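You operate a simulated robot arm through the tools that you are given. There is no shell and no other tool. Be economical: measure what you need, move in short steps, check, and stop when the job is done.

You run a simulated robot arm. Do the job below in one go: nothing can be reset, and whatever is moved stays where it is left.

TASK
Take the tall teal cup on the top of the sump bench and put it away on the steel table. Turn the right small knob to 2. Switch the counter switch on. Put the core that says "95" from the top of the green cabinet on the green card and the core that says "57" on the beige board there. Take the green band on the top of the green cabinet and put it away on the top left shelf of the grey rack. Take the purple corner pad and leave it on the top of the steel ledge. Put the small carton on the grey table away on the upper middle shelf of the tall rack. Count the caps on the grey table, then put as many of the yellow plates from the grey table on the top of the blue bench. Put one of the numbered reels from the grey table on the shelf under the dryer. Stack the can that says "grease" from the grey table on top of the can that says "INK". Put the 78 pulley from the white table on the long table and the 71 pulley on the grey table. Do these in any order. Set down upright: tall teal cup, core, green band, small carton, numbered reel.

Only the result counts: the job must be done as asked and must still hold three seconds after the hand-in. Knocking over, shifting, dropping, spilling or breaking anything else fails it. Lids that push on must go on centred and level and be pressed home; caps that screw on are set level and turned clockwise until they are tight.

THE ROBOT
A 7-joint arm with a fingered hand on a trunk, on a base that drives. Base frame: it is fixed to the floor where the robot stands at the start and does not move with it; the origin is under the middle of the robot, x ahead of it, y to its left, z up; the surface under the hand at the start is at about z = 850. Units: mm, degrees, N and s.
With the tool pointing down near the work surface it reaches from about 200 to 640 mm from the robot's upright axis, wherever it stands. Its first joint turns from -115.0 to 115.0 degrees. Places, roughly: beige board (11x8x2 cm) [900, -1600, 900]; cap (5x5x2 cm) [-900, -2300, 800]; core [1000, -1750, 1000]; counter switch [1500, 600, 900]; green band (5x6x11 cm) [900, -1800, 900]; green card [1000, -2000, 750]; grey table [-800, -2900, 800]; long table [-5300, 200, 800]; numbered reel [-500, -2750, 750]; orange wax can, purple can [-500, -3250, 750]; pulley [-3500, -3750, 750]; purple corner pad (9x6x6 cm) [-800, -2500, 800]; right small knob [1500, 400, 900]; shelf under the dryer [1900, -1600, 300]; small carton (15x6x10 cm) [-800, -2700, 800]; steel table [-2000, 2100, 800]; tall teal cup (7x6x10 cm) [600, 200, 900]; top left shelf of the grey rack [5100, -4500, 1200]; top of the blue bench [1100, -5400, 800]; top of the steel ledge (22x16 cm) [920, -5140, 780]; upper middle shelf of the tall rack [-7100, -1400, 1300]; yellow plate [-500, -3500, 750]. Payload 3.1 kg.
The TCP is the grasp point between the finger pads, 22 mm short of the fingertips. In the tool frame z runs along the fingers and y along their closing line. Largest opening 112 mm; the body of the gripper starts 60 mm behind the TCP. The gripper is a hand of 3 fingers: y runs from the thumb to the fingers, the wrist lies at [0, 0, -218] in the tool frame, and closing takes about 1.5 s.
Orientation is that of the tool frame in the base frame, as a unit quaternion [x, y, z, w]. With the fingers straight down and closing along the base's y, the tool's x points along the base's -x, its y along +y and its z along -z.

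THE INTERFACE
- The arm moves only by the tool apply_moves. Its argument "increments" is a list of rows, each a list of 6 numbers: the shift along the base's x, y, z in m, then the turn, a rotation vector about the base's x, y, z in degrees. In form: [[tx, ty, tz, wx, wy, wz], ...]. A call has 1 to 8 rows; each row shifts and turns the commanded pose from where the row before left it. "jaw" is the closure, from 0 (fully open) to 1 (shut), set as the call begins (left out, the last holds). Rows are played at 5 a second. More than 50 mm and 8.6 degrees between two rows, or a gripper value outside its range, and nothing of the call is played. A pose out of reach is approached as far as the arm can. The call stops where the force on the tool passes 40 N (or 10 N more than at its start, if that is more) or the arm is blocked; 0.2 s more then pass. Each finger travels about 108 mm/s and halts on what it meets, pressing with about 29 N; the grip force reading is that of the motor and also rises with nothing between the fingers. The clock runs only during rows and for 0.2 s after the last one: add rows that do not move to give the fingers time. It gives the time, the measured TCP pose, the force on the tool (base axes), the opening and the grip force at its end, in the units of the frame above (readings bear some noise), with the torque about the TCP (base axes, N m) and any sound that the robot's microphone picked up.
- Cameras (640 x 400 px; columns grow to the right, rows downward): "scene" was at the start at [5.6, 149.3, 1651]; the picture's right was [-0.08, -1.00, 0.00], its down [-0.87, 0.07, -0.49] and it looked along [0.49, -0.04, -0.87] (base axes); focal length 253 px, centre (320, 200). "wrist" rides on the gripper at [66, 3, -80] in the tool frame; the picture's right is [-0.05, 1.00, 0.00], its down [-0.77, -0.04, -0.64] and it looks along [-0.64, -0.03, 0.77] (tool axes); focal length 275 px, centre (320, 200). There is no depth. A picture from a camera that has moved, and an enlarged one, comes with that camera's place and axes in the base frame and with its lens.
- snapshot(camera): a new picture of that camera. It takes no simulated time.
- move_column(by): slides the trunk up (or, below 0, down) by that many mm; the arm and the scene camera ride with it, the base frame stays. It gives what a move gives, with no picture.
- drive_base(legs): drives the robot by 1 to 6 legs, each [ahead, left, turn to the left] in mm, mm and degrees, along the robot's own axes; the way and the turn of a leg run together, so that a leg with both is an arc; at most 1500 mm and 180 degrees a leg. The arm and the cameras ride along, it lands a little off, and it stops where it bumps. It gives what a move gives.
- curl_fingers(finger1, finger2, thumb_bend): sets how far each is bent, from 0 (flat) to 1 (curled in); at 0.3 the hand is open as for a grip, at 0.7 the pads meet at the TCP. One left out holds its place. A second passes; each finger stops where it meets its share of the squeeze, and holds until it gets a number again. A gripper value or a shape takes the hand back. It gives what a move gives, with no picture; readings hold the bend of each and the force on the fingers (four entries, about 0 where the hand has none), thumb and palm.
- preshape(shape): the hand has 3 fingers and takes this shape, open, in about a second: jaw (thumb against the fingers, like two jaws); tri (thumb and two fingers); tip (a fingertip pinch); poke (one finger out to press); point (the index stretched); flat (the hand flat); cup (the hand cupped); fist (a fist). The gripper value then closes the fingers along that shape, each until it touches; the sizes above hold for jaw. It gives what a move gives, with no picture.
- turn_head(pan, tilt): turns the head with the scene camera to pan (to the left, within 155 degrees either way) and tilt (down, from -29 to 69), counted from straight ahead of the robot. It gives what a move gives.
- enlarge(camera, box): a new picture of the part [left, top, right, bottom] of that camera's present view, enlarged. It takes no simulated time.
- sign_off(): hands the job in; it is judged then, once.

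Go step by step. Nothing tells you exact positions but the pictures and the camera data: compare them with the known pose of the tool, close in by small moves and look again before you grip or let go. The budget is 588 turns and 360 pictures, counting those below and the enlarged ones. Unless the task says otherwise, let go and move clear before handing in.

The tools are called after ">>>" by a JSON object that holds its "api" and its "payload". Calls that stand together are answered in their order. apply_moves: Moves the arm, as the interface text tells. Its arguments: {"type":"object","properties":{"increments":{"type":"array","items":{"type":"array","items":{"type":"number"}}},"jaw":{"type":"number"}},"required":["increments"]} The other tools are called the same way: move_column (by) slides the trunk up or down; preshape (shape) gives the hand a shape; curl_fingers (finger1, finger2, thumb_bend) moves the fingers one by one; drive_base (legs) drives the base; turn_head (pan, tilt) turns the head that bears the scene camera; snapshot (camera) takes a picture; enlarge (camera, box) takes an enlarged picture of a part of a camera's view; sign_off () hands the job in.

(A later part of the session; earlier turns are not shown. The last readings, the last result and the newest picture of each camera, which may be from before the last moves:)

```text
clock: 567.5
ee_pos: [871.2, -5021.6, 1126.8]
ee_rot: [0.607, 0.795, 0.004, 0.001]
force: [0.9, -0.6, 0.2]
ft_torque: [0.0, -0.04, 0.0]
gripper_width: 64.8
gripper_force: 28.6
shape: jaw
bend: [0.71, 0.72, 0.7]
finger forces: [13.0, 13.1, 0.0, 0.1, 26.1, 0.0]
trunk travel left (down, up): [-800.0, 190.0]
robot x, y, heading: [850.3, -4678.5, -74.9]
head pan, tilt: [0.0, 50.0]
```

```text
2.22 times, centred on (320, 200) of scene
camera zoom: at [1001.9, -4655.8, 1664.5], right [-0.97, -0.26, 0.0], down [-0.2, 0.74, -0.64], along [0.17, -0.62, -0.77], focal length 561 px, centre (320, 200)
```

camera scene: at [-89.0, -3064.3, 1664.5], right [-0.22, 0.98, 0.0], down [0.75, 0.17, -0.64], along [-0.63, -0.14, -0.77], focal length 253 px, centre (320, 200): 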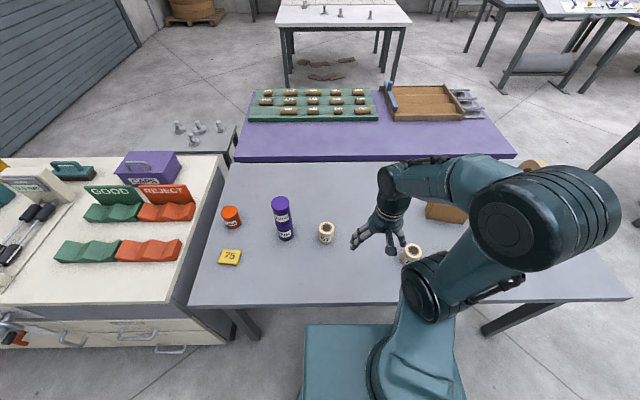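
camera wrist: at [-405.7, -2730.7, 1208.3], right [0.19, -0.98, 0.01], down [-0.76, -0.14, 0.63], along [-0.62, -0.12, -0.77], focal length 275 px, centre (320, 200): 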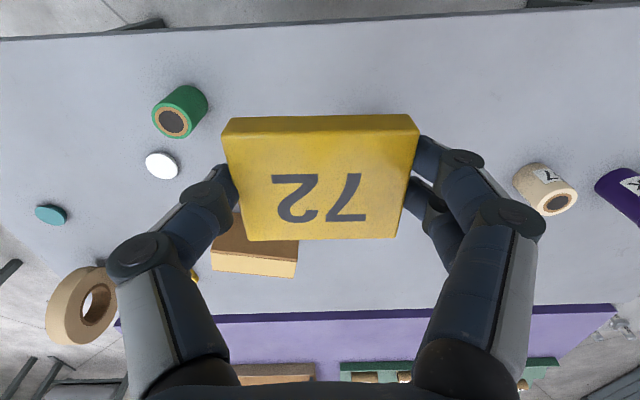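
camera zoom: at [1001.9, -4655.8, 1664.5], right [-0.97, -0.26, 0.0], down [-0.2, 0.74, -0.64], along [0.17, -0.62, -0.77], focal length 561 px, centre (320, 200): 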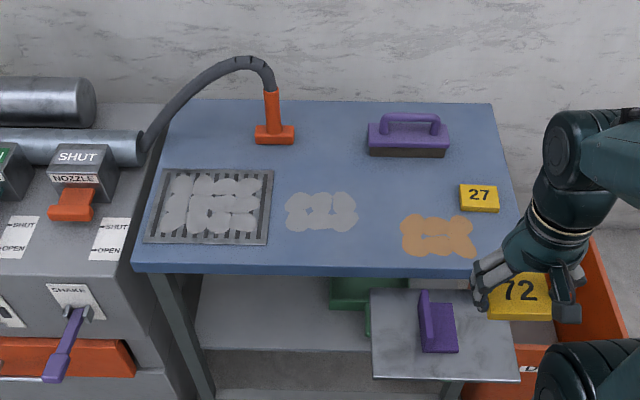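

>>> {"api": "drive_base", "payload": {"legs": [[90, 0, 0]]}}

>>> {"api": "apply_moves", "payload": {"increments": [[0.0235, -0.0412, 0, 0, 0, 0], [0.0235, -0.0412, 0, 0, 0, 0], [0.0235, -0.0412, 0, 0, 0, 0], [0.0235, -0.0412, 0, 0, 0, 0], [0.0235, -0.0412, 0, 0, 0, 0], [0.0235, -0.0412, 0, 0, 0, 0], [0, 0, -0.045, 0, 0, 0], [0, 0, -0.045, 0, 0, 0]]}}

>>> {"api": "enlarge", "payload": {"camera": "scene", "box": [240, 110, 440, 260]}}

>>> {"api": "snapshot", "payload": {"camera": "wrist"}}

```text
clock: 568.5
ee_pos: [896.5, -5110.8, 1127.0]
ee_rot: [0.608, 0.794, 0.003, 0.0]
force: [0.3, -0.2, -0.5]
ft_torque: [0.03, -0.01, -0.03]
gripper_width: 64.3
gripper_force: 29.1
shape: jaw
bend: [0.71, 0.72, 0.7]
finger forces: [13.1, 13.0, 0.0, 0.0, 26.1, 0.0]
trunk travel left (down, up): [-800.0, 190.0]
robot x, y, heading: [872.8, -4766.2, -75.1]
head pan, tilt: [0.0, 50.0]
```

```text
clock: 570.4
ee_pos: [1036.3, -5357.9, 1035.3]
ee_rot: [0.608, 0.794, 0.003, 0.0]
force: [-0.5, -0.5, -0.8]
ft_torque: [0.0, 0.0, -0.02]
gripper_width: 64.6
gripper_force: 28.6
shape: jaw
bend: [0.71, 0.72, 0.7]
finger forces: [12.9, 13.1, 0.0, 0.1, 26.0, 0.1]
trunk travel left (down, up): [-800.0, 190.0]
robot x, y, heading: [874.6, -4770.7, -74.9]
head pan, tilt: [0.0, 50.0]
```

```text
2.67 times, centred on (340, 185) of scene
camera zoom: at [1026.1, -4744.3, 1664.4], right [-0.97, -0.26, 0.0], down [-0.2, 0.74, -0.64], along [0.17, -0.62, -0.77], focal length 674 px, centre (267, 240)
```

zoom: 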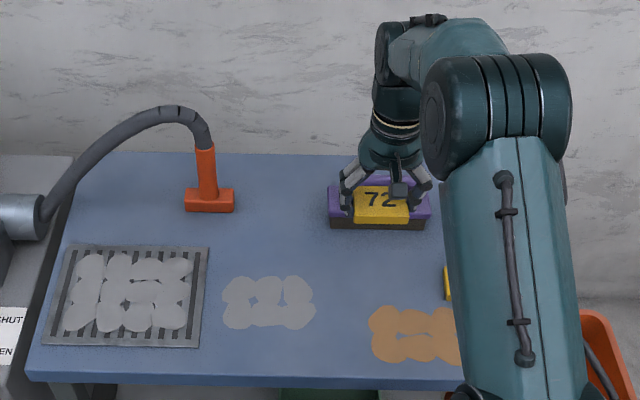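

```text
166 pictures are left
camera wrist: at [1021.4, -5293.8, 1116.6], right [0.98, 0.22, 0.01], down [0.16, -0.76, 0.63], along [0.14, -0.62, -0.77], focal length 275 px, centre (320, 200)
```

wrist: 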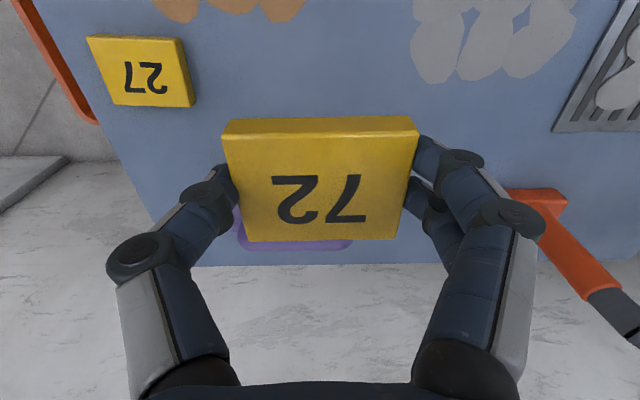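

>>> {"api": "apply_moves", "payload": {"increments": [[0, 0, -0.045, 0, 0, 0], [0, 0, -0.045, 0, 0, 0], [0, 0, -0.04, 0, 0, 0], [0, 0, -0.02, 0, 0, 0], [0, 0, -0.005, 0, 0, 0], [0, 0, 0, 0, 0, 0]]}}

>>> {"api": "apply_moves", "payload": {"increments": [[0, 0, -0.005, 0, 0, 0], [0, 0, 0, 0, 0, 0]]}}

>>> {"api": "apply_moves", "payload": {"increments": [[0, 0, -0.003, 0, 0, 0], [0, 0, 0, 0, 0, 0]]}}

```text
clock: 571.8
ee_pos: [1036.5, -5356.4, 880.8]
ee_rot: [0.608, 0.794, 0.004, 0.001]
force: [0.3, 0.3, -0.3]
ft_torque: [0.02, 0.02, 0.0]
gripper_width: 64.7
gripper_force: 29.4
shape: jaw
bend: [0.71, 0.72, 0.7]
finger forces: [12.9, 13.1, 0.1, 0.0, 26.0, 0.0]
trunk travel left (down, up): [-800.0, 190.0]
robot x, y, heading: [873.4, -4767.6, -75.1]
head pan, tilt: [0.0, 50.0]
```

```text
clock: 572.4
ee_pos: [1036.7, -5354.8, 875.6]
ee_rot: [0.608, 0.794, 0.003, 0.001]
force: [0.5, 0.2, -0.3]
ft_torque: [0.04, 0.05, 0.03]
gripper_width: 64.6
gripper_force: 28.6
shape: jaw
bend: [0.71, 0.72, 0.7]
finger forces: [12.9, 13.1, 0.0, 0.1, 26.1, 0.1]
trunk travel left (down, up): [-800.0, 190.0]
robot x, y, heading: [875.8, -4766.9, -74.9]
head pan, tilt: [0.0, 50.0]
```

```text
clock: 573.0
ee_pos: [1035.3, -5357.4, 873.6]
ee_rot: [0.608, 0.794, 0.004, 0.001]
force: [0.5, 0.1, -0.2]
ft_torque: [-0.01, -0.01, -0.01]
gripper_width: 64.6
gripper_force: 29.7
shape: jaw
bend: [0.71, 0.72, 0.7]
finger forces: [12.8, 13.0, 0.0, 0.0, 26.0, 0.0]
trunk travel left (down, up): [-800.0, 190.0]
robot x, y, heading: [869.7, -4769.6, -74.8]
head pan, tilt: [0.0, 50.0]
```

>>> {"api": "apply_moves", "payload": {"increments": [[0, 0, -0.002, 0, 0, 0], [0, 0, 0, 0, 0, 0]]}}

>>> {"api": "apply_moves", "payload": {"increments": [[0, 0, 0, 0, 0, 0], [0, 0, 0, 0, 0, 0], [0, 0, 0, 0, 0, 0]], "jaw": 0.25}}

>>> {"api": "apply_moves", "payload": {"increments": [[0, 0, 0.03, 0, 0, 0], [0, 0, 0.05, 0, 0, 0], [0, 0, 0.05, 0, 0, 0], [0, 0, 0.05, 0, 0, 0], [-0.015, 0.04, 0.02, 0, 0, 0], [-0.015, 0.04, 0.02, 0, 0, 0], [-0.015, 0.04, 0.01, 0, 0, 0], [-0.015, 0.04, 0, 0, 0, 0]], "jaw": 0}}

>>> {"api": "enlarge", "payload": {"camera": "scene", "box": [180, 110, 460, 290]}}

```text
clock: 573.5
ee_pos: [1036.0, -5357.2, 873.2]
ee_rot: [0.607, 0.795, 0.003, 0.002]
force: [0.9, -1.2, 2.7]
ft_torque: [0.03, -0.08, -0.03]
gripper_width: 64.4
gripper_force: 29.4
shape: jaw
bend: [0.71, 0.72, 0.7]
finger forces: [13.8, 14.8, 0.0, 0.0, 26.4, 0.1]
trunk travel left (down, up): [-800.0, 190.0]
robot x, y, heading: [871.2, -4765.3, -75.1]
head pan, tilt: [0.0, 50.0]
```

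```text
clock: 574.4
ee_pos: [1036.1, -5355.6, 871.6]
ee_rot: [0.608, 0.794, 0.004, 0.001]
force: [-0.9, 0.5, 2.3]
ft_torque: [0.01, 0.02, -0.02]
gripper_width: 84.0
gripper_force: 0.0
shape: jaw
bend: [0.64, 0.64, 0.6]
finger forces: [0.1, 0.4, 0.1, 0.0, 0.9, 0.0]
trunk travel left (down, up): [-800.0, 190.0]
robot x, y, heading: [874.3, -4766.6, -75.1]
head pan, tilt: [0.0, 50.0]
```

```text
clock: 576.1
ee_pos: [974.7, -5193.5, 1103.9]
ee_rot: [0.607, 0.794, 0.003, 0.003]
force: [0.5, 0.7, -0.2]
ft_torque: [-0.01, -0.03, 0.01]
gripper_width: 112.1
gripper_force: 0.1
shape: jaw
bend: [0.3, 0.3, 0.3]
finger forces: [0.0, 0.0, 0.0, 0.0, 0.1, 0.0]
trunk travel left (down, up): [-800.0, 190.0]
robot x, y, heading: [872.6, -4766.4, -75.2]
head pan, tilt: [0.0, 50.0]
```

```text
2.22 times, centred on (320, 200) of scene
camera zoom: at [1024.1, -4740.6, 1664.5], right [-0.97, -0.26, 0.0], down [-0.2, 0.74, -0.64], along [0.17, -0.62, -0.77], focal length 561 px, centre (320, 200)
```

zoom: 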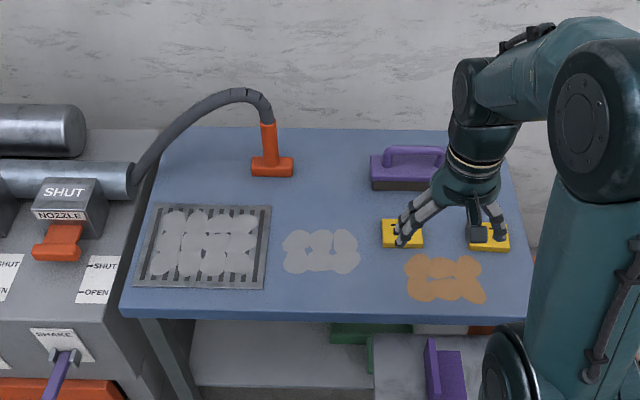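

Both plates are on the blue bench. Back toward the grey table; from there I'll inspect the tall rack before choosing the carton grip.

>>> {"api": "drive_base", "payload": {"legs": [[-900, 0, 0], [0, 0, -91], [0, -1300, 0]]}}

>>> {"api": "turn_head", "payload": {"pan": -25, "tilt": 10}}

>>> {"api": "snapshot", "payload": {"camera": "scene"}}

```text
clock: 591.0
ee_pos: [-123.8, -2716.1, 1101.8]
ee_rot: [0.992, 0.126, 0.002, 0.003]
force: [-0.7, -0.1, 0.2]
ft_torque: [-0.02, 0.0, 0.03]
gripper_width: 112.0
gripper_force: 0.0
shape: jaw
bend: [0.3, 0.3, 0.3]
finger forces: [0.1, 0.0, 0.0, 0.1, 0.0, 0.0]
trunk travel left (down, up): [-800.0, 190.0]
robot x, y, heading: [305.8, -2618.3, -165.8]
head pan, tilt: [0.0, 50.0]
```

```text
clock: 592.0
ee_pos: [-123.0, -2717.0, 1102.6]
ee_rot: [0.992, 0.124, 0.003, 0.004]
force: [-0.4, -0.6, 0.2]
ft_torque: [0.02, 0.02, 0.0]
gripper_width: 111.8
gripper_force: 0.1
shape: jaw
bend: [0.3, 0.3, 0.3]
finger forces: [0.0, 0.0, 0.0, 0.0, 0.0, 0.0]
trunk travel left (down, up): [-800.0, 190.0]
robot x, y, heading: [304.5, -2618.1, -165.9]
head pan, tilt: [-25.0, 10.0]
```

```text
164 pictures are left
camera scene: at [310.3, -2734.7, 1726.3], right [0.19, 0.98, 0.0], down [0.17, -0.03, -0.98], along [-0.97, 0.19, -0.17], focal length 253 px, centre (320, 200)
```

scene: 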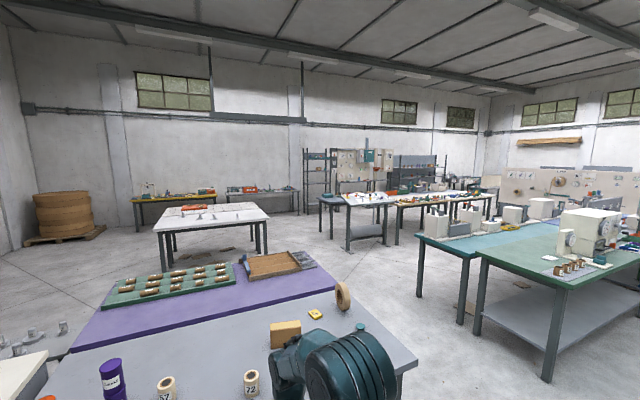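

>>> {"api": "enlarge", "payload": {"camera": "scene", "box": [270, 130, 460, 250]}}

>>> {"api": "enlarge", "payload": {"camera": "scene", "box": [295, 140, 355, 220]}}

```text
3.33 times, centred on (365, 190) of scene
camera zoom: at [310.3, -2734.7, 1726.3], right [0.19, 0.98, 0.0], down [0.17, -0.03, -0.98], along [-0.97, 0.19, -0.17], focal length 842 px, centre (170, 233)
```

zoom: 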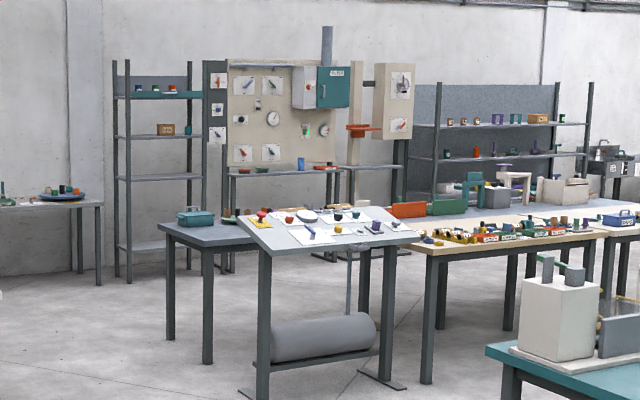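

```text
5.00 times, centred on (325, 180) of scene
camera zoom: at [310.3, -2734.7, 1726.3], right [0.19, 0.98, 0.0], down [0.17, -0.03, -0.98], along [-0.97, 0.19, -0.17], focal length 1263 px, centre (295, 300)
```

zoom: 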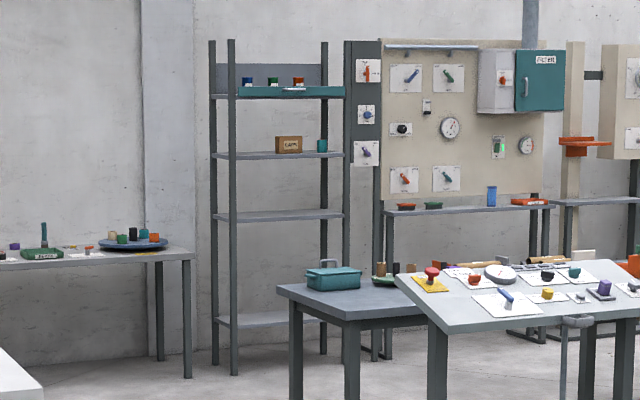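

The tall rack's upper-middle shelf (z≈1300) has ~370 mm headroom and a free left part. I'll grip the carton across its 60 mm with the hand tilted 45° along its length (which runs along y). Position the base first.

>>> {"api": "turn_head", "payload": {"pan": 0, "tilt": 50}}

>>> {"api": "drive_base", "payload": {"legs": [[0, -381, 0], [440, 0, 0]]}}

>>> {"api": "apply_moves", "payload": {"increments": [[-0.02, 0, 0.01, 0, 0, 8.4], [-0.02, 0, 0.01, 0, 0, 8.4], [-0.02, 0, 0.01, 0, 0, 8.4], [-0.02, 0, 0.01, 0, 0, 8.4], [-0.02, 0, 0, 0, 0, 8.4], [-0.02, 0, 0, 0, 0, 8.4], [-0.02, 0, 0, 0, 0, 8.4], [-0.02, 0, 0, 0, 0, 8.4]]}}

>>> {"api": "apply_moves", "payload": {"increments": [[-0.02, 0, 0, 0, 0, 8.3], [0, 0, 0, 0, 0, 0]]}}

>>> {"api": "snapshot", "payload": {"camera": "wrist"}}

>>> {"api": "snapshot", "payload": {"camera": "scene"}}

```text
clock: 593.1
ee_pos: [-123.3, -2715.6, 1102.6]
ee_rot: [0.992, 0.125, 0.003, 0.003]
force: [0.2, -0.5, -0.2]
ft_torque: [-0.04, 0.0, -0.02]
gripper_width: 111.8
gripper_force: 0.1
shape: jaw
bend: [0.3, 0.3, 0.3]
finger forces: [0.0, 0.0, 0.0, 0.1, 0.1, 0.0]
trunk travel left (down, up): [-800.0, 190.0]
robot x, y, heading: [307.5, -2619.6, -166.2]
head pan, tilt: [0.0, 50.0]
```

```text
clock: 597.8
ee_pos: [-637.9, -2450.7, 1101.8]
ee_rot: [0.992, 0.126, 0.002, 0.003]
force: [0.1, -0.5, -0.3]
ft_torque: [0.0, 0.01, 0.03]
gripper_width: 112.1
gripper_force: 0.1
shape: jaw
bend: [0.3, 0.3, 0.3]
finger forces: [0.0, 0.1, 0.1, 0.1, 0.0, 0.0]
trunk travel left (down, up): [-800.0, 190.0]
robot x, y, heading: [-205.4, -2356.3, -165.9]
head pan, tilt: [0.0, 50.0]
```

```text
clock: 599.6
ee_pos: [-799.1, -2450.1, 1141.9]
ee_rot: [0.757, 0.654, 0.004, 0.001]
force: [1.3, -0.1, -0.3]
ft_torque: [0.01, 0.04, 0.01]
gripper_width: 111.9
gripper_force: 0.0
shape: jaw
bend: [0.3, 0.3, 0.3]
finger forces: [0.0, 0.0, 0.0, 0.0, 0.0, 0.1]
trunk travel left (down, up): [-800.0, 190.0]
robot x, y, heading: [-206.1, -2351.4, -165.8]
head pan, tilt: [0.0, 50.0]
```

```text
clock: 600.2
ee_pos: [-817.0, -2450.6, 1142.4]
ee_rot: [0.707, 0.708, 0.003, 0.002]
force: [0.0, 0.2, 0.3]
ft_torque: [0.04, -0.02, 0.0]
gripper_width: 111.7
gripper_force: 0.1
shape: jaw
bend: [0.3, 0.3, 0.3]
finger forces: [0.1, 0.1, 0.0, 0.0, 0.0, 0.1]
trunk travel left (down, up): [-800.0, 190.0]
robot x, y, heading: [-211.9, -2355.5, -166.0]
head pan, tilt: [0.0, 50.0]
```

```text
161 pictures are left
camera wrist: at [-815.6, -2384.5, 1224.3], right [1.0, -0.05, 0.01], down [-0.04, -0.77, 0.63], along [-0.03, -0.63, -0.77], focal length 275 px, centre (320, 200)
```

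wrist: 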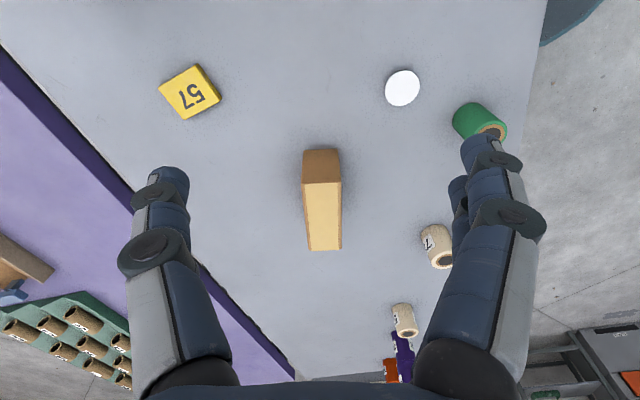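

```text
160 pictures are left
camera scene: at [-186.8, -2505.1, 1664.5], right [-0.24, 0.97, 0.0], down [0.74, 0.19, -0.64], along [-0.62, -0.16, -0.77], focal length 253 px, centre (320, 200)
```

scene: 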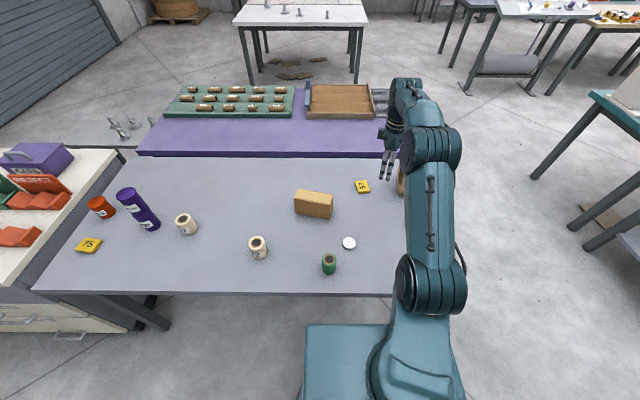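

>>> {"api": "apply_moves", "payload": {"increments": [[-0.001, -0.02, 0, -7.5, 0, 0], [-0.001, -0.02, 0, -7.5, 0, 0], [-0.001, -0.02, 0, -7.5, 0, 0], [-0.001, -0.02, 0, -7.5, 0, 0], [-0.001, -0.02, -0.01, -7.5, 0, 0], [-0.001, -0.02, -0.02, -7.5, 0, 0], [0, 0, 0, 0, 0, 0]]}}

>>> {"api": "snapshot", "payload": {"camera": "wrist"}}

>>> {"api": "snapshot", "payload": {"camera": "scene"}}

```text
clock: 601.8
ee_pos: [-825.5, -2571.3, 1111.6]
ee_rot: [0.654, 0.653, -0.268, 0.271]
force: [0.0, 0.8, 0.3]
ft_torque: [0.01, 0.0, -0.02]
gripper_width: 111.9
gripper_force: 0.0
shape: jaw
bend: [0.3, 0.3, 0.3]
finger forces: [0.1, 0.0, 0.0, 0.1, 0.1, 0.0]
trunk travel left (down, up): [-800.0, 190.0]
robot x, y, heading: [-210.1, -2354.4, -166.0]
head pan, tilt: [0.0, 50.0]
```

```text
159 pictures are left
camera wrist: at [-823.4, -2467.3, 1122.5], right [1.0, -0.03, 0.04], down [-0.04, -0.1, 0.99], along [-0.03, -0.99, -0.1], focal length 275 px, centre (320, 200)
```

wrist: 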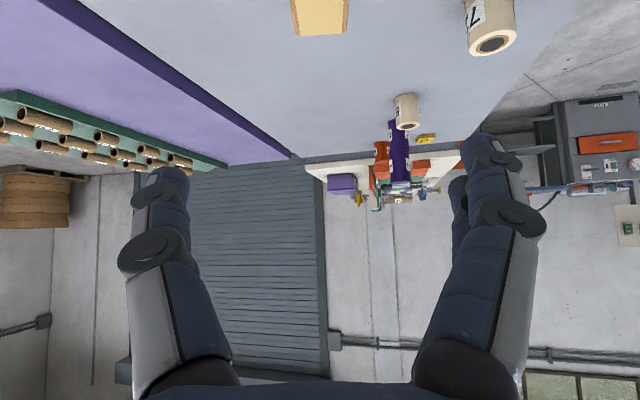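

```text
158 pictures are left
camera scene: at [-187.4, -2505.8, 1664.5], right [-0.24, 0.97, 0.0], down [0.74, 0.19, -0.64], along [-0.62, -0.16, -0.77], focal length 253 px, centre (320, 200)
```

scene: 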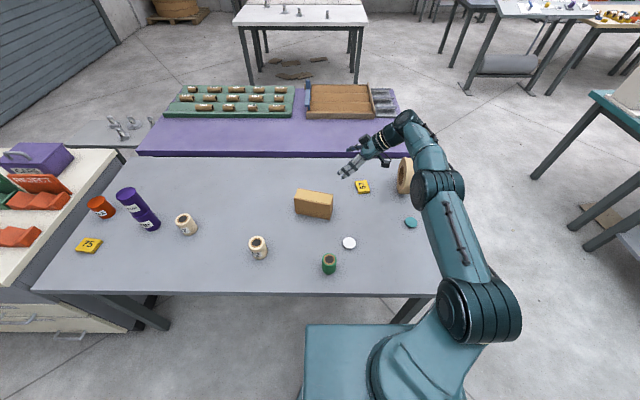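

>>> {"api": "apply_moves", "payload": {"increments": [[0, -0.005, -0.045, 0, 0, 0], [0, -0.005, -0.045, 0, 0, 0], [0, -0.005, -0.045, 0, 0, 0], [0, -0.005, -0.045, 0, 0, 0], [0, -0.005, -0.035, 0, 0, 0], [0, 0, 0, 0, 0, 0]]}}

>>> {"api": "snapshot", "payload": {"camera": "wrist"}}

>>> {"api": "enlarge", "payload": {"camera": "scene", "box": [270, 120, 450, 270]}}

```text
clock: 603.2
ee_pos: [-826.1, -2581.2, 1022.3]
ee_rot: [0.655, 0.653, -0.266, 0.272]
force: [0.1, 0.3, 0.1]
ft_torque: [-0.02, -0.01, 0.01]
gripper_width: 112.0
gripper_force: 0.0
shape: jaw
bend: [0.3, 0.3, 0.3]
finger forces: [0.0, 0.1, 0.0, 0.0, 0.1, 0.0]
out of reach, approached as far as the arm can: row 3, 4, 5
trunk travel left (down, up): [-800.0, 190.0]
robot x, y, heading: [-205.1, -2356.4, -166.1]
head pan, tilt: [0.0, 50.0]
```

```text
157 pictures are left
camera wrist: at [-824.1, -2478.0, 1032.9], right [1.0, -0.03, 0.04], down [-0.04, -0.1, 0.99], along [-0.03, -0.99, -0.1], focal length 275 px, centre (320, 200)
```

wrist: 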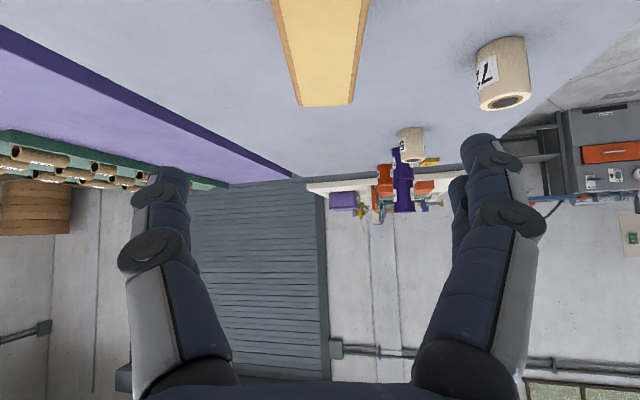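

```text
2.67 times, centred on (360, 195) of scene
camera zoom: at [-188.0, -2505.4, 1664.5], right [-0.24, 0.97, 0.0], down [0.74, 0.19, -0.64], along [-0.62, -0.16, -0.77], focal length 674 px, centre (213, 213)
```

zoom: 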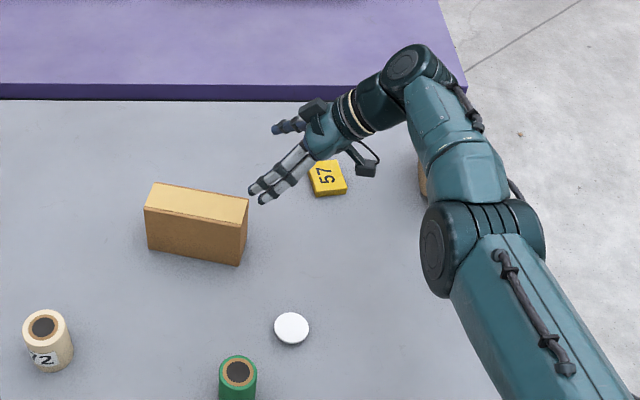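

Out of reach at this trunk height; lowering the trunk does it instead.

>>> {"api": "move_column", "payload": {"by": -120}}

>>> {"api": "snapshot", "payload": {"camera": "wrist"}}

>>> {"api": "snapshot", "payload": {"camera": "scene"}}

```text
clock: 604.7
ee_pos: [-825.1, -2581.0, 902.3]
ee_rot: [0.656, 0.651, -0.268, 0.271]
force: [0.0, 0.5, 0.3]
ft_torque: [0.04, 0.0, 0.0]
gripper_width: 111.9
gripper_force: 0.1
shape: jaw
bend: [0.3, 0.3, 0.3]
finger forces: [0.0, 0.1, 0.1, 0.1, 0.0, 0.0]
trunk travel left (down, up): [-680.0, 310.0]
robot x, y, heading: [-209.5, -2353.2, -166.1]
head pan, tilt: [0.0, 50.0]
```

```text
155 pictures are left
camera wrist: at [-824.0, -2478.0, 913.1], right [1.0, -0.03, 0.04], down [-0.04, -0.1, 0.99], along [-0.03, -0.99, -0.1], focal length 275 px, centre (320, 200)
```

wrist: 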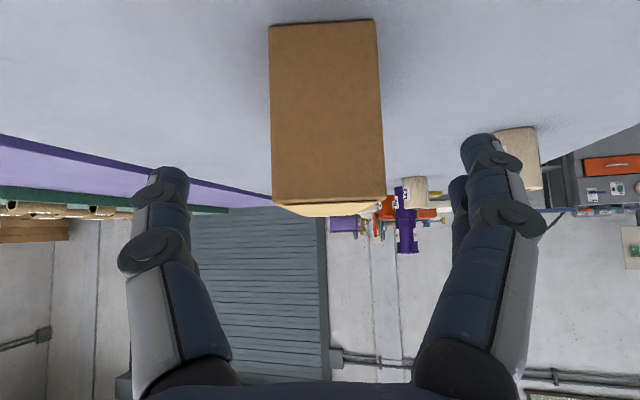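

```text
154 pictures are left
camera scene: at [-187.8, -2505.4, 1544.5], right [-0.24, 0.97, 0.0], down [0.74, 0.19, -0.64], along [-0.62, -0.16, -0.77], focal length 253 px, centre (320, 200)
```

scene: 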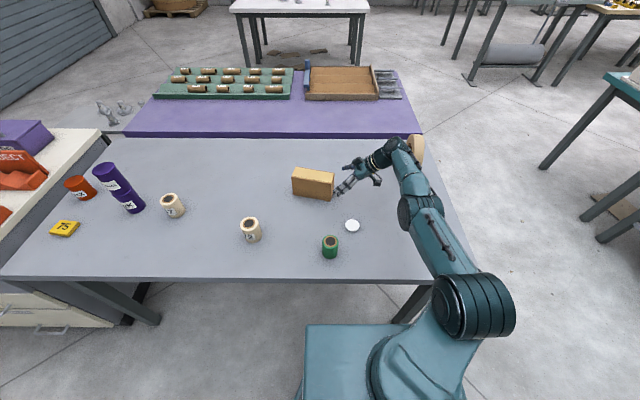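

>>> {"api": "move_column", "payload": {"by": -38}}

>>> {"api": "apply_moves", "payload": {"increments": [[0.003, -0.025, 0, 0, 0, 0], [0, -0.025, 0, 0, 0, 0], [0, -0.014, 0, 0, 0, 0], [0, 0, 0, 0, 0, 0]]}}

>>> {"api": "snapshot", "payload": {"camera": "wrist"}}

>>> {"api": "enlarge", "payload": {"camera": "scene", "box": [270, 110, 430, 240]}}

```text
clock: 605.5
ee_pos: [-827.5, -2582.2, 864.6]
ee_rot: [0.655, 0.653, -0.266, 0.271]
force: [0.0, 0.6, 0.8]
ft_torque: [-0.01, 0.01, 0.0]
gripper_width: 111.8
gripper_force: 0.1
shape: jaw
bend: [0.3, 0.3, 0.3]
finger forces: [0.1, 0.0, 0.0, 0.0, 0.0, 0.0]
trunk travel left (down, up): [-642.0, 348.0]
robot x, y, heading: [-208.0, -2355.4, -165.9]
head pan, tilt: [0.0, 50.0]
```

```text
clock: 606.5
ee_pos: [-823.9, -2645.2, 863.9]
ee_rot: [0.655, 0.653, -0.266, 0.272]
force: [1.1, 0.1, 0.6]
ft_torque: [0.01, 0.04, -0.02]
gripper_width: 111.8
gripper_force: 0.1
shape: jaw
bend: [0.3, 0.3, 0.3]
finger forces: [0.1, 0.5, 0.0, 0.1, 0.0, 0.1]
trunk travel left (down, up): [-642.0, 348.0]
robot x, y, heading: [-207.6, -2354.2, -166.1]
head pan, tilt: [0.0, 50.0]
```

```text
153 pictures are left
camera wrist: at [-821.6, -2541.7, 875.6], right [1.0, -0.03, 0.04], down [-0.04, -0.1, 0.99], along [-0.03, -0.99, -0.1], focal length 275 px, centre (320, 200)
```

wrist: 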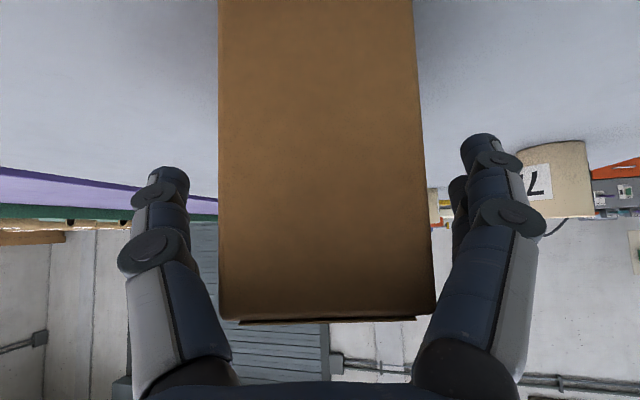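

```text
3.08 times, centred on (350, 175) of scene
camera zoom: at [-187.9, -2505.3, 1506.5], right [-0.24, 0.97, 0.0], down [0.74, 0.19, -0.64], along [-0.62, -0.16, -0.77], focal length 777 px, centre (228, 277)
```

zoom: 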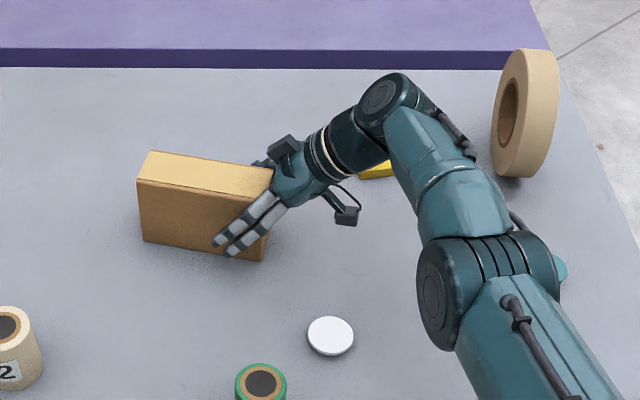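

>>> {"api": "apply_moves", "payload": {"increments": [[0, 0, 0, 0, 2.3, 0], [0, 0, 0, 0, 0, 0]]}}

>>> {"api": "apply_moves", "payload": {"increments": [[0, 0, 0, 0, 0, 0], [0, 0, 0, 0, 0, 0], [0, 0, 0, 0, 0, 0], [0, 0, 0, 0, 0, 0], [0, 0, 0, 0, 0, 0], [0, 0, 0, 0, 0, 0], [0, 0, 0, 0, 0, 0]], "jaw": 1}}

>>> {"api": "move_column", "payload": {"by": 60}}

>>> {"api": "snapshot", "payload": {"camera": "wrist"}}

>>> {"api": "enlarge", "payload": {"camera": "scene", "box": [270, 110, 430, 240]}}

```text
clock: 607.1
ee_pos: [-824.2, -2645.8, 863.9]
ee_rot: [0.65, 0.658, -0.28, 0.258]
force: [0.2, 0.7, 0.4]
ft_torque: [-0.02, -0.02, -0.06]
gripper_width: 111.7
gripper_force: 0.0
shape: jaw
bend: [0.3, 0.3, 0.3]
finger forces: [0.1, 0.4, 0.0, 0.1, 0.9, 0.1]
trunk travel left (down, up): [-642.0, 348.0]
robot x, y, heading: [-209.3, -2354.3, -165.8]
head pan, tilt: [0.0, 50.0]
```

```text
clock: 608.7
ee_pos: [-823.9, -2646.0, 864.7]
ee_rot: [0.649, 0.658, -0.28, 0.258]
force: [2.8, -0.4, 3.2]
ft_torque: [-0.08, -0.33, 0.06]
gripper_width: 71.3
gripper_force: 28.7
shape: jaw
bend: [0.72, 0.73, 0.56]
finger forces: [14.2, 14.0, 0.0, 0.1, 27.7, 0.0]
trunk travel left (down, up): [-642.0, 348.0]
robot x, y, heading: [-209.1, -2356.8, -165.6]
head pan, tilt: [0.0, 50.0]
```

```text
clock: 609.7
ee_pos: [-824.4, -2646.7, 923.9]
ee_rot: [0.649, 0.658, -0.279, 0.259]
force: [0.4, 1.6, -2.7]
ft_torque: [0.15, -0.01, 0.02]
gripper_width: 70.1
gripper_force: 28.8
shape: jaw
bend: [0.72, 0.73, 0.56]
finger forces: [13.2, 13.5, 0.0, 0.1, 27.2, 0.1]
trunk travel left (down, up): [-702.0, 288.0]
robot x, y, heading: [-211.0, -2353.4, -166.1]
head pan, tilt: [0.0, 50.0]
```

```text
151 pictures are left
camera wrist: at [-821.4, -2541.9, 934.7], right [1.0, -0.03, 0.0], down [0.0, -0.1, 0.99], along [-0.03, -0.99, -0.1], focal length 275 px, centre (320, 200)
```

wrist: 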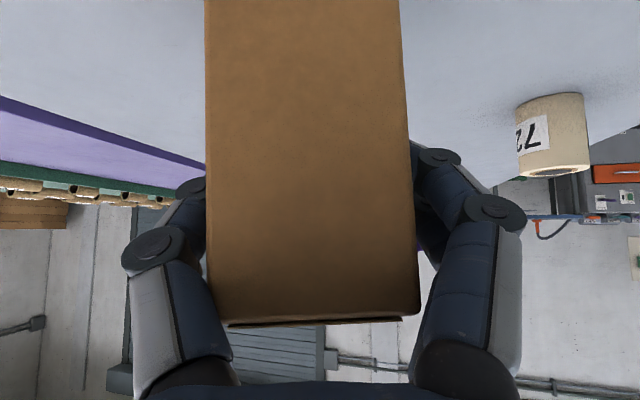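

```text
3.08 times, centred on (350, 175) of scene
camera zoom: at [-188.7, -2505.8, 1566.5], right [-0.24, 0.97, 0.0], down [0.74, 0.19, -0.64], along [-0.62, -0.16, -0.77], focal length 777 px, centre (228, 277)
```

zoom: 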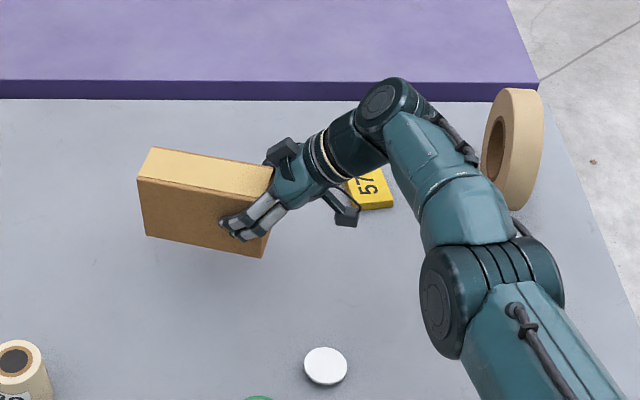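

Carton held level (base 64 mm below TCP). Raise, back off, and swing the hand to point ahead.

>>> {"api": "move_column", "payload": {"by": 98}}

>>> {"api": "drive_base", "payload": {"legs": [[-500, 0, 0]]}}

>>> {"api": "apply_moves", "payload": {"increments": [[0.01, 0.03, 0.01, 0, 0, -7.5], [0.01, 0.03, 0.01, 0, 0, -7.5], [0.01, 0.03, 0.01, 0, 0, -7.5], [0, 0.02, 0.01, 0, 0, -7.5], [0, 0.02, 0.01, 0, 0, -7.5], [0, 0.02, 0, 0, 0, -7.5], [0, 0.02, 0, 0, 0, -7.5], [0, 0.02, 0, 0, 0, -7.5]]}}

>>> {"api": "apply_moves", "payload": {"increments": [[0, 0.02, 0, 0, 0, -7.5], [0, 0.02, 0, 0, 0, -7.5], [0, 0, 0, 0, 0, 0]]}}

>>> {"api": "snapshot", "payload": {"camera": "wrist"}}

>>> {"api": "snapshot", "payload": {"camera": "scene"}}

```text
clock: 611.0
ee_pos: [-824.0, -2646.8, 1022.4]
ee_rot: [0.65, 0.657, -0.28, 0.258]
force: [-0.3, 0.0, -3.0]
ft_torque: [0.15, -0.05, 0.02]
gripper_width: 69.8
gripper_force: 29.3
shape: jaw
bend: [0.72, 0.73, 0.56]
finger forces: [13.1, 13.4, 0.0, 0.1, 27.1, 0.0]
trunk travel left (down, up): [-800.0, 190.0]
robot x, y, heading: [-209.6, -2356.4, -165.9]
head pan, tilt: [0.0, 50.0]
```

```text
clock: 614.0
ee_pos: [-338.5, -2523.5, 1021.4]
ee_rot: [0.65, 0.657, -0.28, 0.258]
force: [-0.1, 0.1, -2.5]
ft_torque: [0.17, 0.01, 0.0]
gripper_width: 69.9
gripper_force: 28.9
shape: jaw
bend: [0.72, 0.73, 0.56]
finger forces: [13.2, 13.5, 0.0, 0.1, 27.1, 0.1]
trunk travel left (down, up): [-800.0, 190.0]
robot x, y, heading: [274.5, -2227.2, -165.9]
head pan, tilt: [0.0, 50.0]
```

```text
clock: 615.8
ee_pos: [-333.4, -2339.6, 1073.9]
ee_rot: [0.892, 0.243, -0.372, 0.084]
force: [-0.2, -1.0, -2.6]
ft_torque: [0.06, -0.14, -0.02]
gripper_width: 69.4
gripper_force: 28.4
shape: jaw
bend: [0.73, 0.73, 0.56]
finger forces: [12.9, 13.2, 0.0, 0.1, 26.5, 0.1]
out of reach, approached as far as the arm can: row 7, 8
trunk travel left (down, up): [-800.0, 190.0]
robot x, y, heading: [275.3, -2233.3, -165.9]
head pan, tilt: [0.0, 50.0]
```

```text
clock: 616.6
ee_pos: [-346.8, -2304.0, 1073.4]
ee_rot: [0.917, 0.125, -0.378, 0.035]
force: [-0.7, 0.1, -3.8]
ft_torque: [-0.01, -0.13, 0.01]
gripper_width: 69.3
gripper_force: 28.6
shape: jaw
bend: [0.73, 0.73, 0.56]
finger forces: [12.9, 13.1, 0.0, 0.0, 26.3, 0.0]
out of reach, approached as far as the arm can: row 1, 2
trunk travel left (down, up): [-800.0, 190.0]
robot x, y, heading: [277.2, -2234.3, -165.8]
head pan, tilt: [0.0, 50.0]
```

```text
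149 pictures are left
camera wrist: at [-246.5, -2281.6, 1084.0], right [0.22, -0.97, 0.0], down [-0.1, -0.02, 0.99], along [-0.97, -0.22, -0.1], focal length 275 px, centre (320, 200)
```

wrist: 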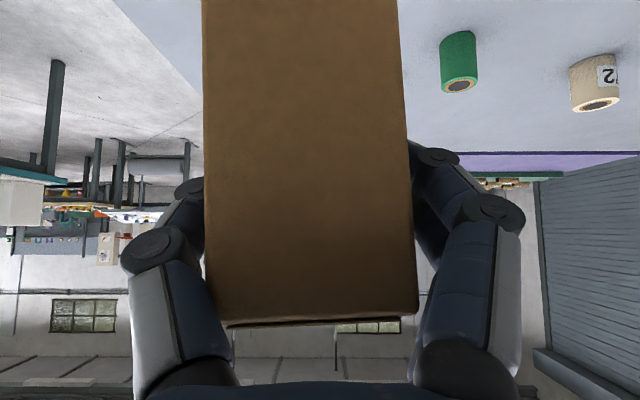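

```text
148 pictures are left
camera scene: at [295.7, -2384.2, 1664.5], right [-0.24, 0.97, 0.0], down [0.74, 0.19, -0.64], along [-0.62, -0.16, -0.77], focal length 253 px, centre (320, 200)
```

scene: 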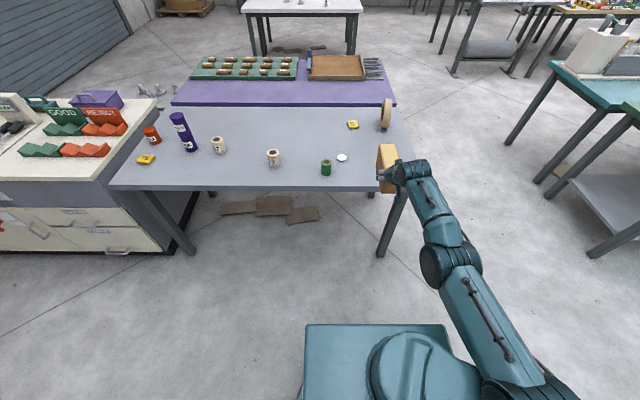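

Carton level and pointing ahead. Now drive the corridor toward the tall rack.

>>> {"api": "drive_base", "payload": {"legs": [[0, -1040, -0.6], [1500, 0, 0], [1500, 0, 0]]}}

>>> {"api": "turn_head", "payload": {"pan": 0, "tilt": 20}}

>>> {"api": "snapshot", "payload": {"camera": "scene"}}

```text
clock: 636.1
ee_pos: [-3524.6, -2073.7, 1073.3]
ee_rot: [0.914, 0.142, -0.377, 0.041]
force: [-0.1, -1.6, -3.3]
ft_torque: [0.0, -0.11, 0.03]
gripper_width: 69.4
gripper_force: 28.7
shape: jaw
bend: [0.73, 0.73, 0.56]
finger forces: [12.6, 13.1, 0.0, 0.0, 25.9, 0.0]
trunk travel left (down, up): [-800.0, 190.0]
robot x, y, heading: [-2901.7, -1979.1, -163.6]
head pan, tilt: [0.0, 50.0]
```

```text
clock: 637.1
ee_pos: [-3523.4, -2072.9, 1072.8]
ee_rot: [0.915, 0.142, -0.377, 0.041]
force: [-0.1, 0.2, -2.7]
ft_torque: [0.03, -0.16, 0.01]
gripper_width: 69.3
gripper_force: 28.7
shape: jaw
bend: [0.73, 0.73, 0.56]
finger forces: [12.7, 13.0, 0.0, 0.0, 25.9, 0.0]
trunk travel left (down, up): [-800.0, 190.0]
robot x, y, heading: [-2905.3, -1976.6, -164.1]
head pan, tilt: [0.0, 20.0]
```

```text
147 pictures are left
camera scene: at [-2894.7, -2134.2, 1710.0], right [-0.28, 0.96, 0.0], down [0.33, 0.09, -0.94], along [-0.9, -0.26, -0.34], focal length 253 px, centre (320, 200)
```

scene: 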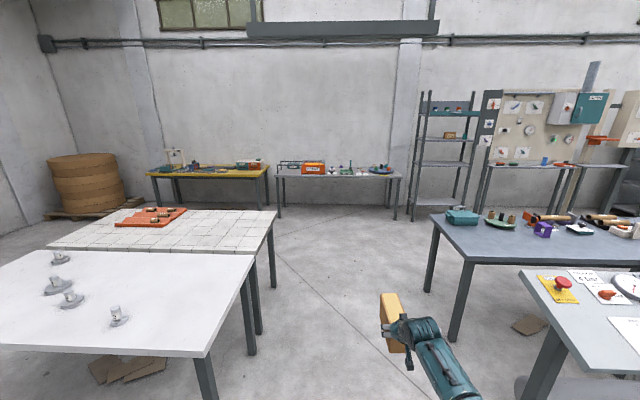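

>>> {"api": "drive_base", "payload": {"legs": [[0, 0, -2.3], [1400, 0, 0], [1300, 0, 0]]}}

>>> {"api": "snapshot", "payload": {"camera": "scene"}}

```text
clock: 650.5
ee_pos: [-6133.2, -2696.3, 1073.0]
ee_rot: [0.917, 0.127, -0.378, 0.035]
force: [0.4, 0.1, -2.8]
ft_torque: [-0.01, -0.12, 0.0]
gripper_width: 69.3
gripper_force: 29.2
shape: jaw
bend: [0.73, 0.73, 0.56]
finger forces: [12.8, 12.9, 0.0, 0.0, 25.6, 0.1]
trunk travel left (down, up): [-800.0, 190.0]
robot x, y, heading: [-5510.6, -2624.3, -165.9]
head pan, tilt: [0.0, 20.0]
```

```text
146 pictures are left
camera scene: at [-5505.8, -2778.4, 1710.1], right [-0.24, 0.97, 0.0], down [0.33, 0.08, -0.94], along [-0.91, -0.23, -0.34], focal length 253 px, centre (320, 200)
```

scene: 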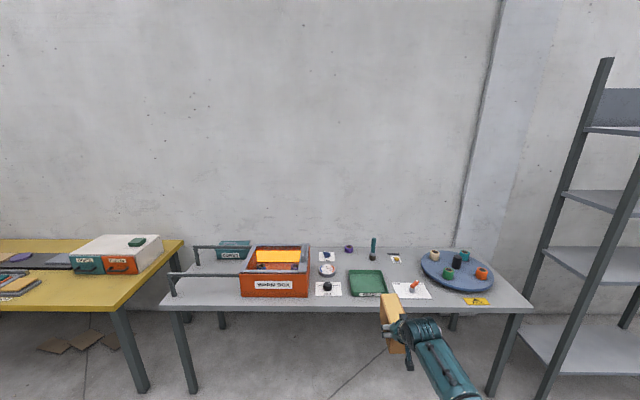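

>>> {"api": "drive_base", "payload": {"legs": [[100, -700, 0], [0, -700, 0]]}}

>>> {"api": "turn_head", "payload": {"pan": 0, "tilt": 25}}

>>> {"api": "snapshot", "payload": {"camera": "scene"}}

```text
clock: 657.7
ee_pos: [-6570.2, -1384.0, 1073.4]
ee_rot: [0.916, 0.128, -0.378, 0.035]
force: [-1.3, 0.1, -2.5]
ft_torque: [0.03, -0.14, -0.02]
gripper_width: 69.4
gripper_force: 29.0
shape: jaw
bend: [0.73, 0.73, 0.56]
finger forces: [12.7, 13.0, 0.0, 0.0, 25.5, 0.1]
trunk travel left (down, up): [-800.0, 190.0]
robot x, y, heading: [-5949.4, -1313.6, -165.8]
head pan, tilt: [0.0, 20.0]
```

```text
clock: 658.4
ee_pos: [-6570.2, -1384.1, 1073.0]
ee_rot: [0.917, 0.127, -0.377, 0.035]
force: [-0.4, -0.8, -2.9]
ft_torque: [0.0, -0.1, -0.03]
gripper_width: 69.2
gripper_force: 28.6
shape: jaw
bend: [0.73, 0.73, 0.56]
finger forces: [12.6, 12.9, 0.1, 0.0, 25.4, 0.0]
trunk travel left (down, up): [-800.0, 190.0]
robot x, y, heading: [-5947.9, -1310.2, -165.7]
head pan, tilt: [0.0, 25.0]
```

```text
145 pictures are left
camera scene: at [-5941.9, -1464.7, 1702.0], right [-0.25, 0.97, 0.0], down [0.41, 0.1, -0.91], along [-0.88, -0.22, -0.42], focal length 253 px, centre (320, 200)
```

scene: 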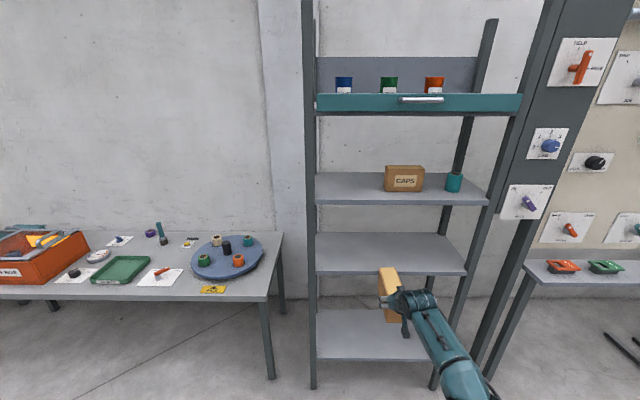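

Rack ahead. The left part of the upper-middle shelf is free. I raise trunk and arm to bring the carton above shelf level.

>>> {"api": "move_column", "payload": {"by": 190}}

>>> {"api": "apply_moves", "payload": {"increments": [[0, 0, 0.035, 0, 0, 0], [0, 0, 0.035, 0, 0, 0], [0, 0, 0.03, 0, 0, 0], [0, 0, 0, 0, 0, 0]]}}

>>> {"api": "drive_base", "payload": {"legs": [[200, 0, -0.7]]}}

>>> {"api": "turn_head", "payload": {"pan": 0, "tilt": 40}}

>>> {"api": "snapshot", "payload": {"camera": "scene"}}

>>> {"api": "snapshot", "payload": {"camera": "wrist"}}

```text
clock: 660.5
ee_pos: [-6569.8, -1383.5, 1262.8]
ee_rot: [0.916, 0.127, -0.378, 0.035]
force: [0.6, 0.0, -1.9]
ft_torque: [0.03, -0.13, 0.02]
gripper_width: 69.0
gripper_force: 29.3
shape: jaw
bend: [0.73, 0.73, 0.56]
finger forces: [12.6, 12.8, 0.1, 0.0, 25.5, 0.1]
trunk travel left (down, up): [-990.0, 0.0]
robot x, y, heading: [-5949.5, -1309.5, -165.9]
head pan, tilt: [0.0, 25.0]
```

```text
clock: 661.5
ee_pos: [-6571.0, -1384.5, 1364.2]
ee_rot: [0.916, 0.128, -0.378, 0.035]
force: [0.4, 0.4, -2.4]
ft_torque: [0.0, -0.16, 0.0]
gripper_width: 69.1
gripper_force: 29.3
shape: jaw
bend: [0.73, 0.73, 0.56]
finger forces: [12.6, 12.8, 0.0, 0.0, 25.2, 0.0]
trunk travel left (down, up): [-990.0, 0.0]
robot x, y, heading: [-5950.2, -1310.5, -165.6]
head pan, tilt: [0.0, 25.0]
```

```text
clock: 663.1
ee_pos: [-6768.1, -1426.1, 1365.1]
ee_rot: [0.917, 0.123, -0.379, 0.033]
force: [0.7, 0.7, -3.2]
ft_torque: [0.0, -0.14, 0.02]
gripper_width: 68.9
gripper_force: 29.0
shape: jaw
bend: [0.73, 0.73, 0.56]
finger forces: [12.6, 12.8, 0.1, 0.1, 25.2, 0.0]
trunk travel left (down, up): [-990.0, 0.0]
robot x, y, heading: [-6146.7, -1359.2, -166.5]
head pan, tilt: [0.0, 25.0]
```

```text
clock: 663.9
ee_pos: [-6770.1, -1425.0, 1363.0]
ee_rot: [0.917, 0.123, -0.378, 0.033]
force: [-0.8, 0.0, -2.2]
ft_torque: [0.02, -0.13, -0.03]
gripper_width: 69.1
gripper_force: 28.8
shape: jaw
bend: [0.73, 0.73, 0.56]
finger forces: [12.6, 12.8, 0.1, 0.0, 25.2, 0.1]
trunk travel left (down, up): [-990.0, 0.0]
robot x, y, heading: [-6147.5, -1356.6, -166.5]
head pan, tilt: [0.0, 40.0]
```

```text
144 pictures are left
camera scene: at [-6136.0, -1512.5, 1868.7], right [-0.24, 0.97, 0.0], down [0.63, 0.15, -0.77], along [-0.74, -0.18, -0.64], focal length 253 px, centre (320, 200)
```

scene: 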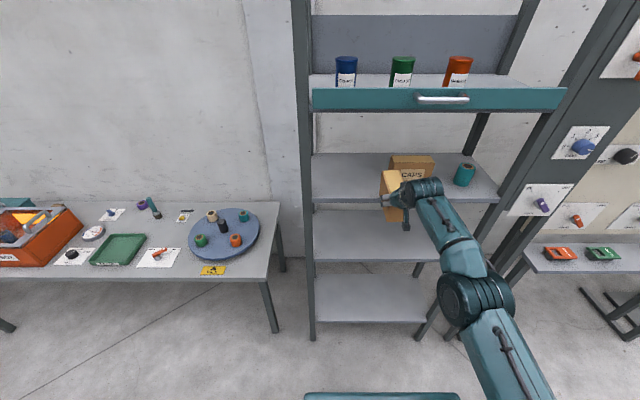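

```text
143 pictures are left
camera wrist: at [-6669.6, -1403.7, 1374.6], right [0.22, -0.98, 0.0], down [-0.1, -0.02, 0.99], along [-0.97, -0.22, -0.1], focal length 275 px, centre (320, 200)
```

wrist: 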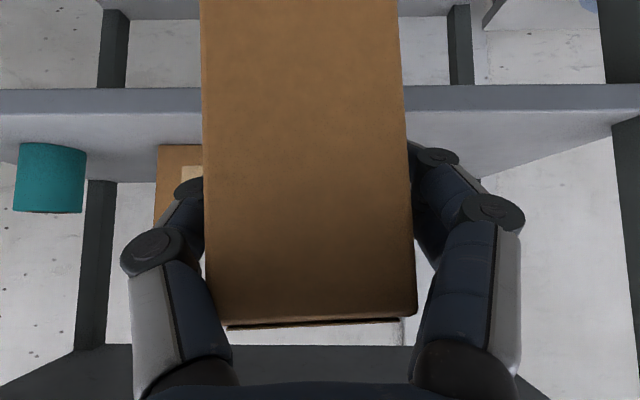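

Raise the carton further and re-measure the shelf height by parallax.

>>> {"api": "apply_moves", "payload": {"increments": [[0, 0, 0.03, 0, 0, 0], [0, 0, 0.03, 0, 0, 0], [0, 0, 0, 0, 0, 0]]}}

>>> {"api": "snapshot", "payload": {"camera": "wrist"}}

>>> {"api": "enlarge", "payload": {"camera": "scene", "box": [290, 110, 530, 260]}}

```text
clock: 664.7
ee_pos: [-6767.8, -1426.9, 1424.3]
ee_rot: [0.917, 0.122, -0.378, 0.033]
force: [0.1, -0.2, -2.4]
ft_torque: [0.0, -0.12, 0.0]
gripper_width: 69.0
gripper_force: 29.1
shape: jaw
bend: [0.73, 0.73, 0.56]
finger forces: [12.6, 12.7, 0.1, 0.0, 25.0, 0.0]
trunk travel left (down, up): [-990.0, 0.0]
robot x, y, heading: [-6151.7, -1361.1, -166.2]
head pan, tilt: [0.0, 40.0]
```

```text
142 pictures are left
camera wrist: at [-6667.9, -1404.3, 1435.7], right [0.22, -0.98, 0.0], down [-0.1, -0.02, 0.99], along [-0.97, -0.22, -0.1], focal length 275 px, centre (320, 200)
```

wrist: 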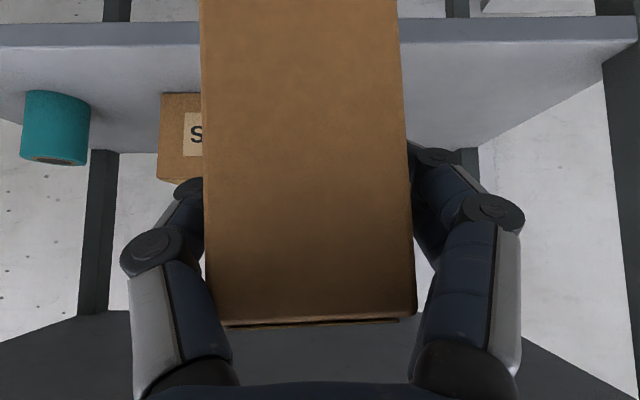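

```text
2.67 times, centred on (410, 185) of scene
camera zoom: at [-6134.4, -1512.2, 1868.6], right [-0.24, 0.97, 0.0], down [0.62, 0.15, -0.77], along [-0.74, -0.18, -0.64], focal length 674 px, centre (80, 240)
```

zoom: 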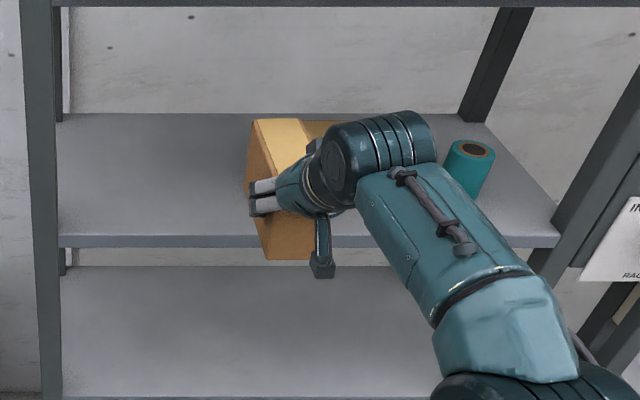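

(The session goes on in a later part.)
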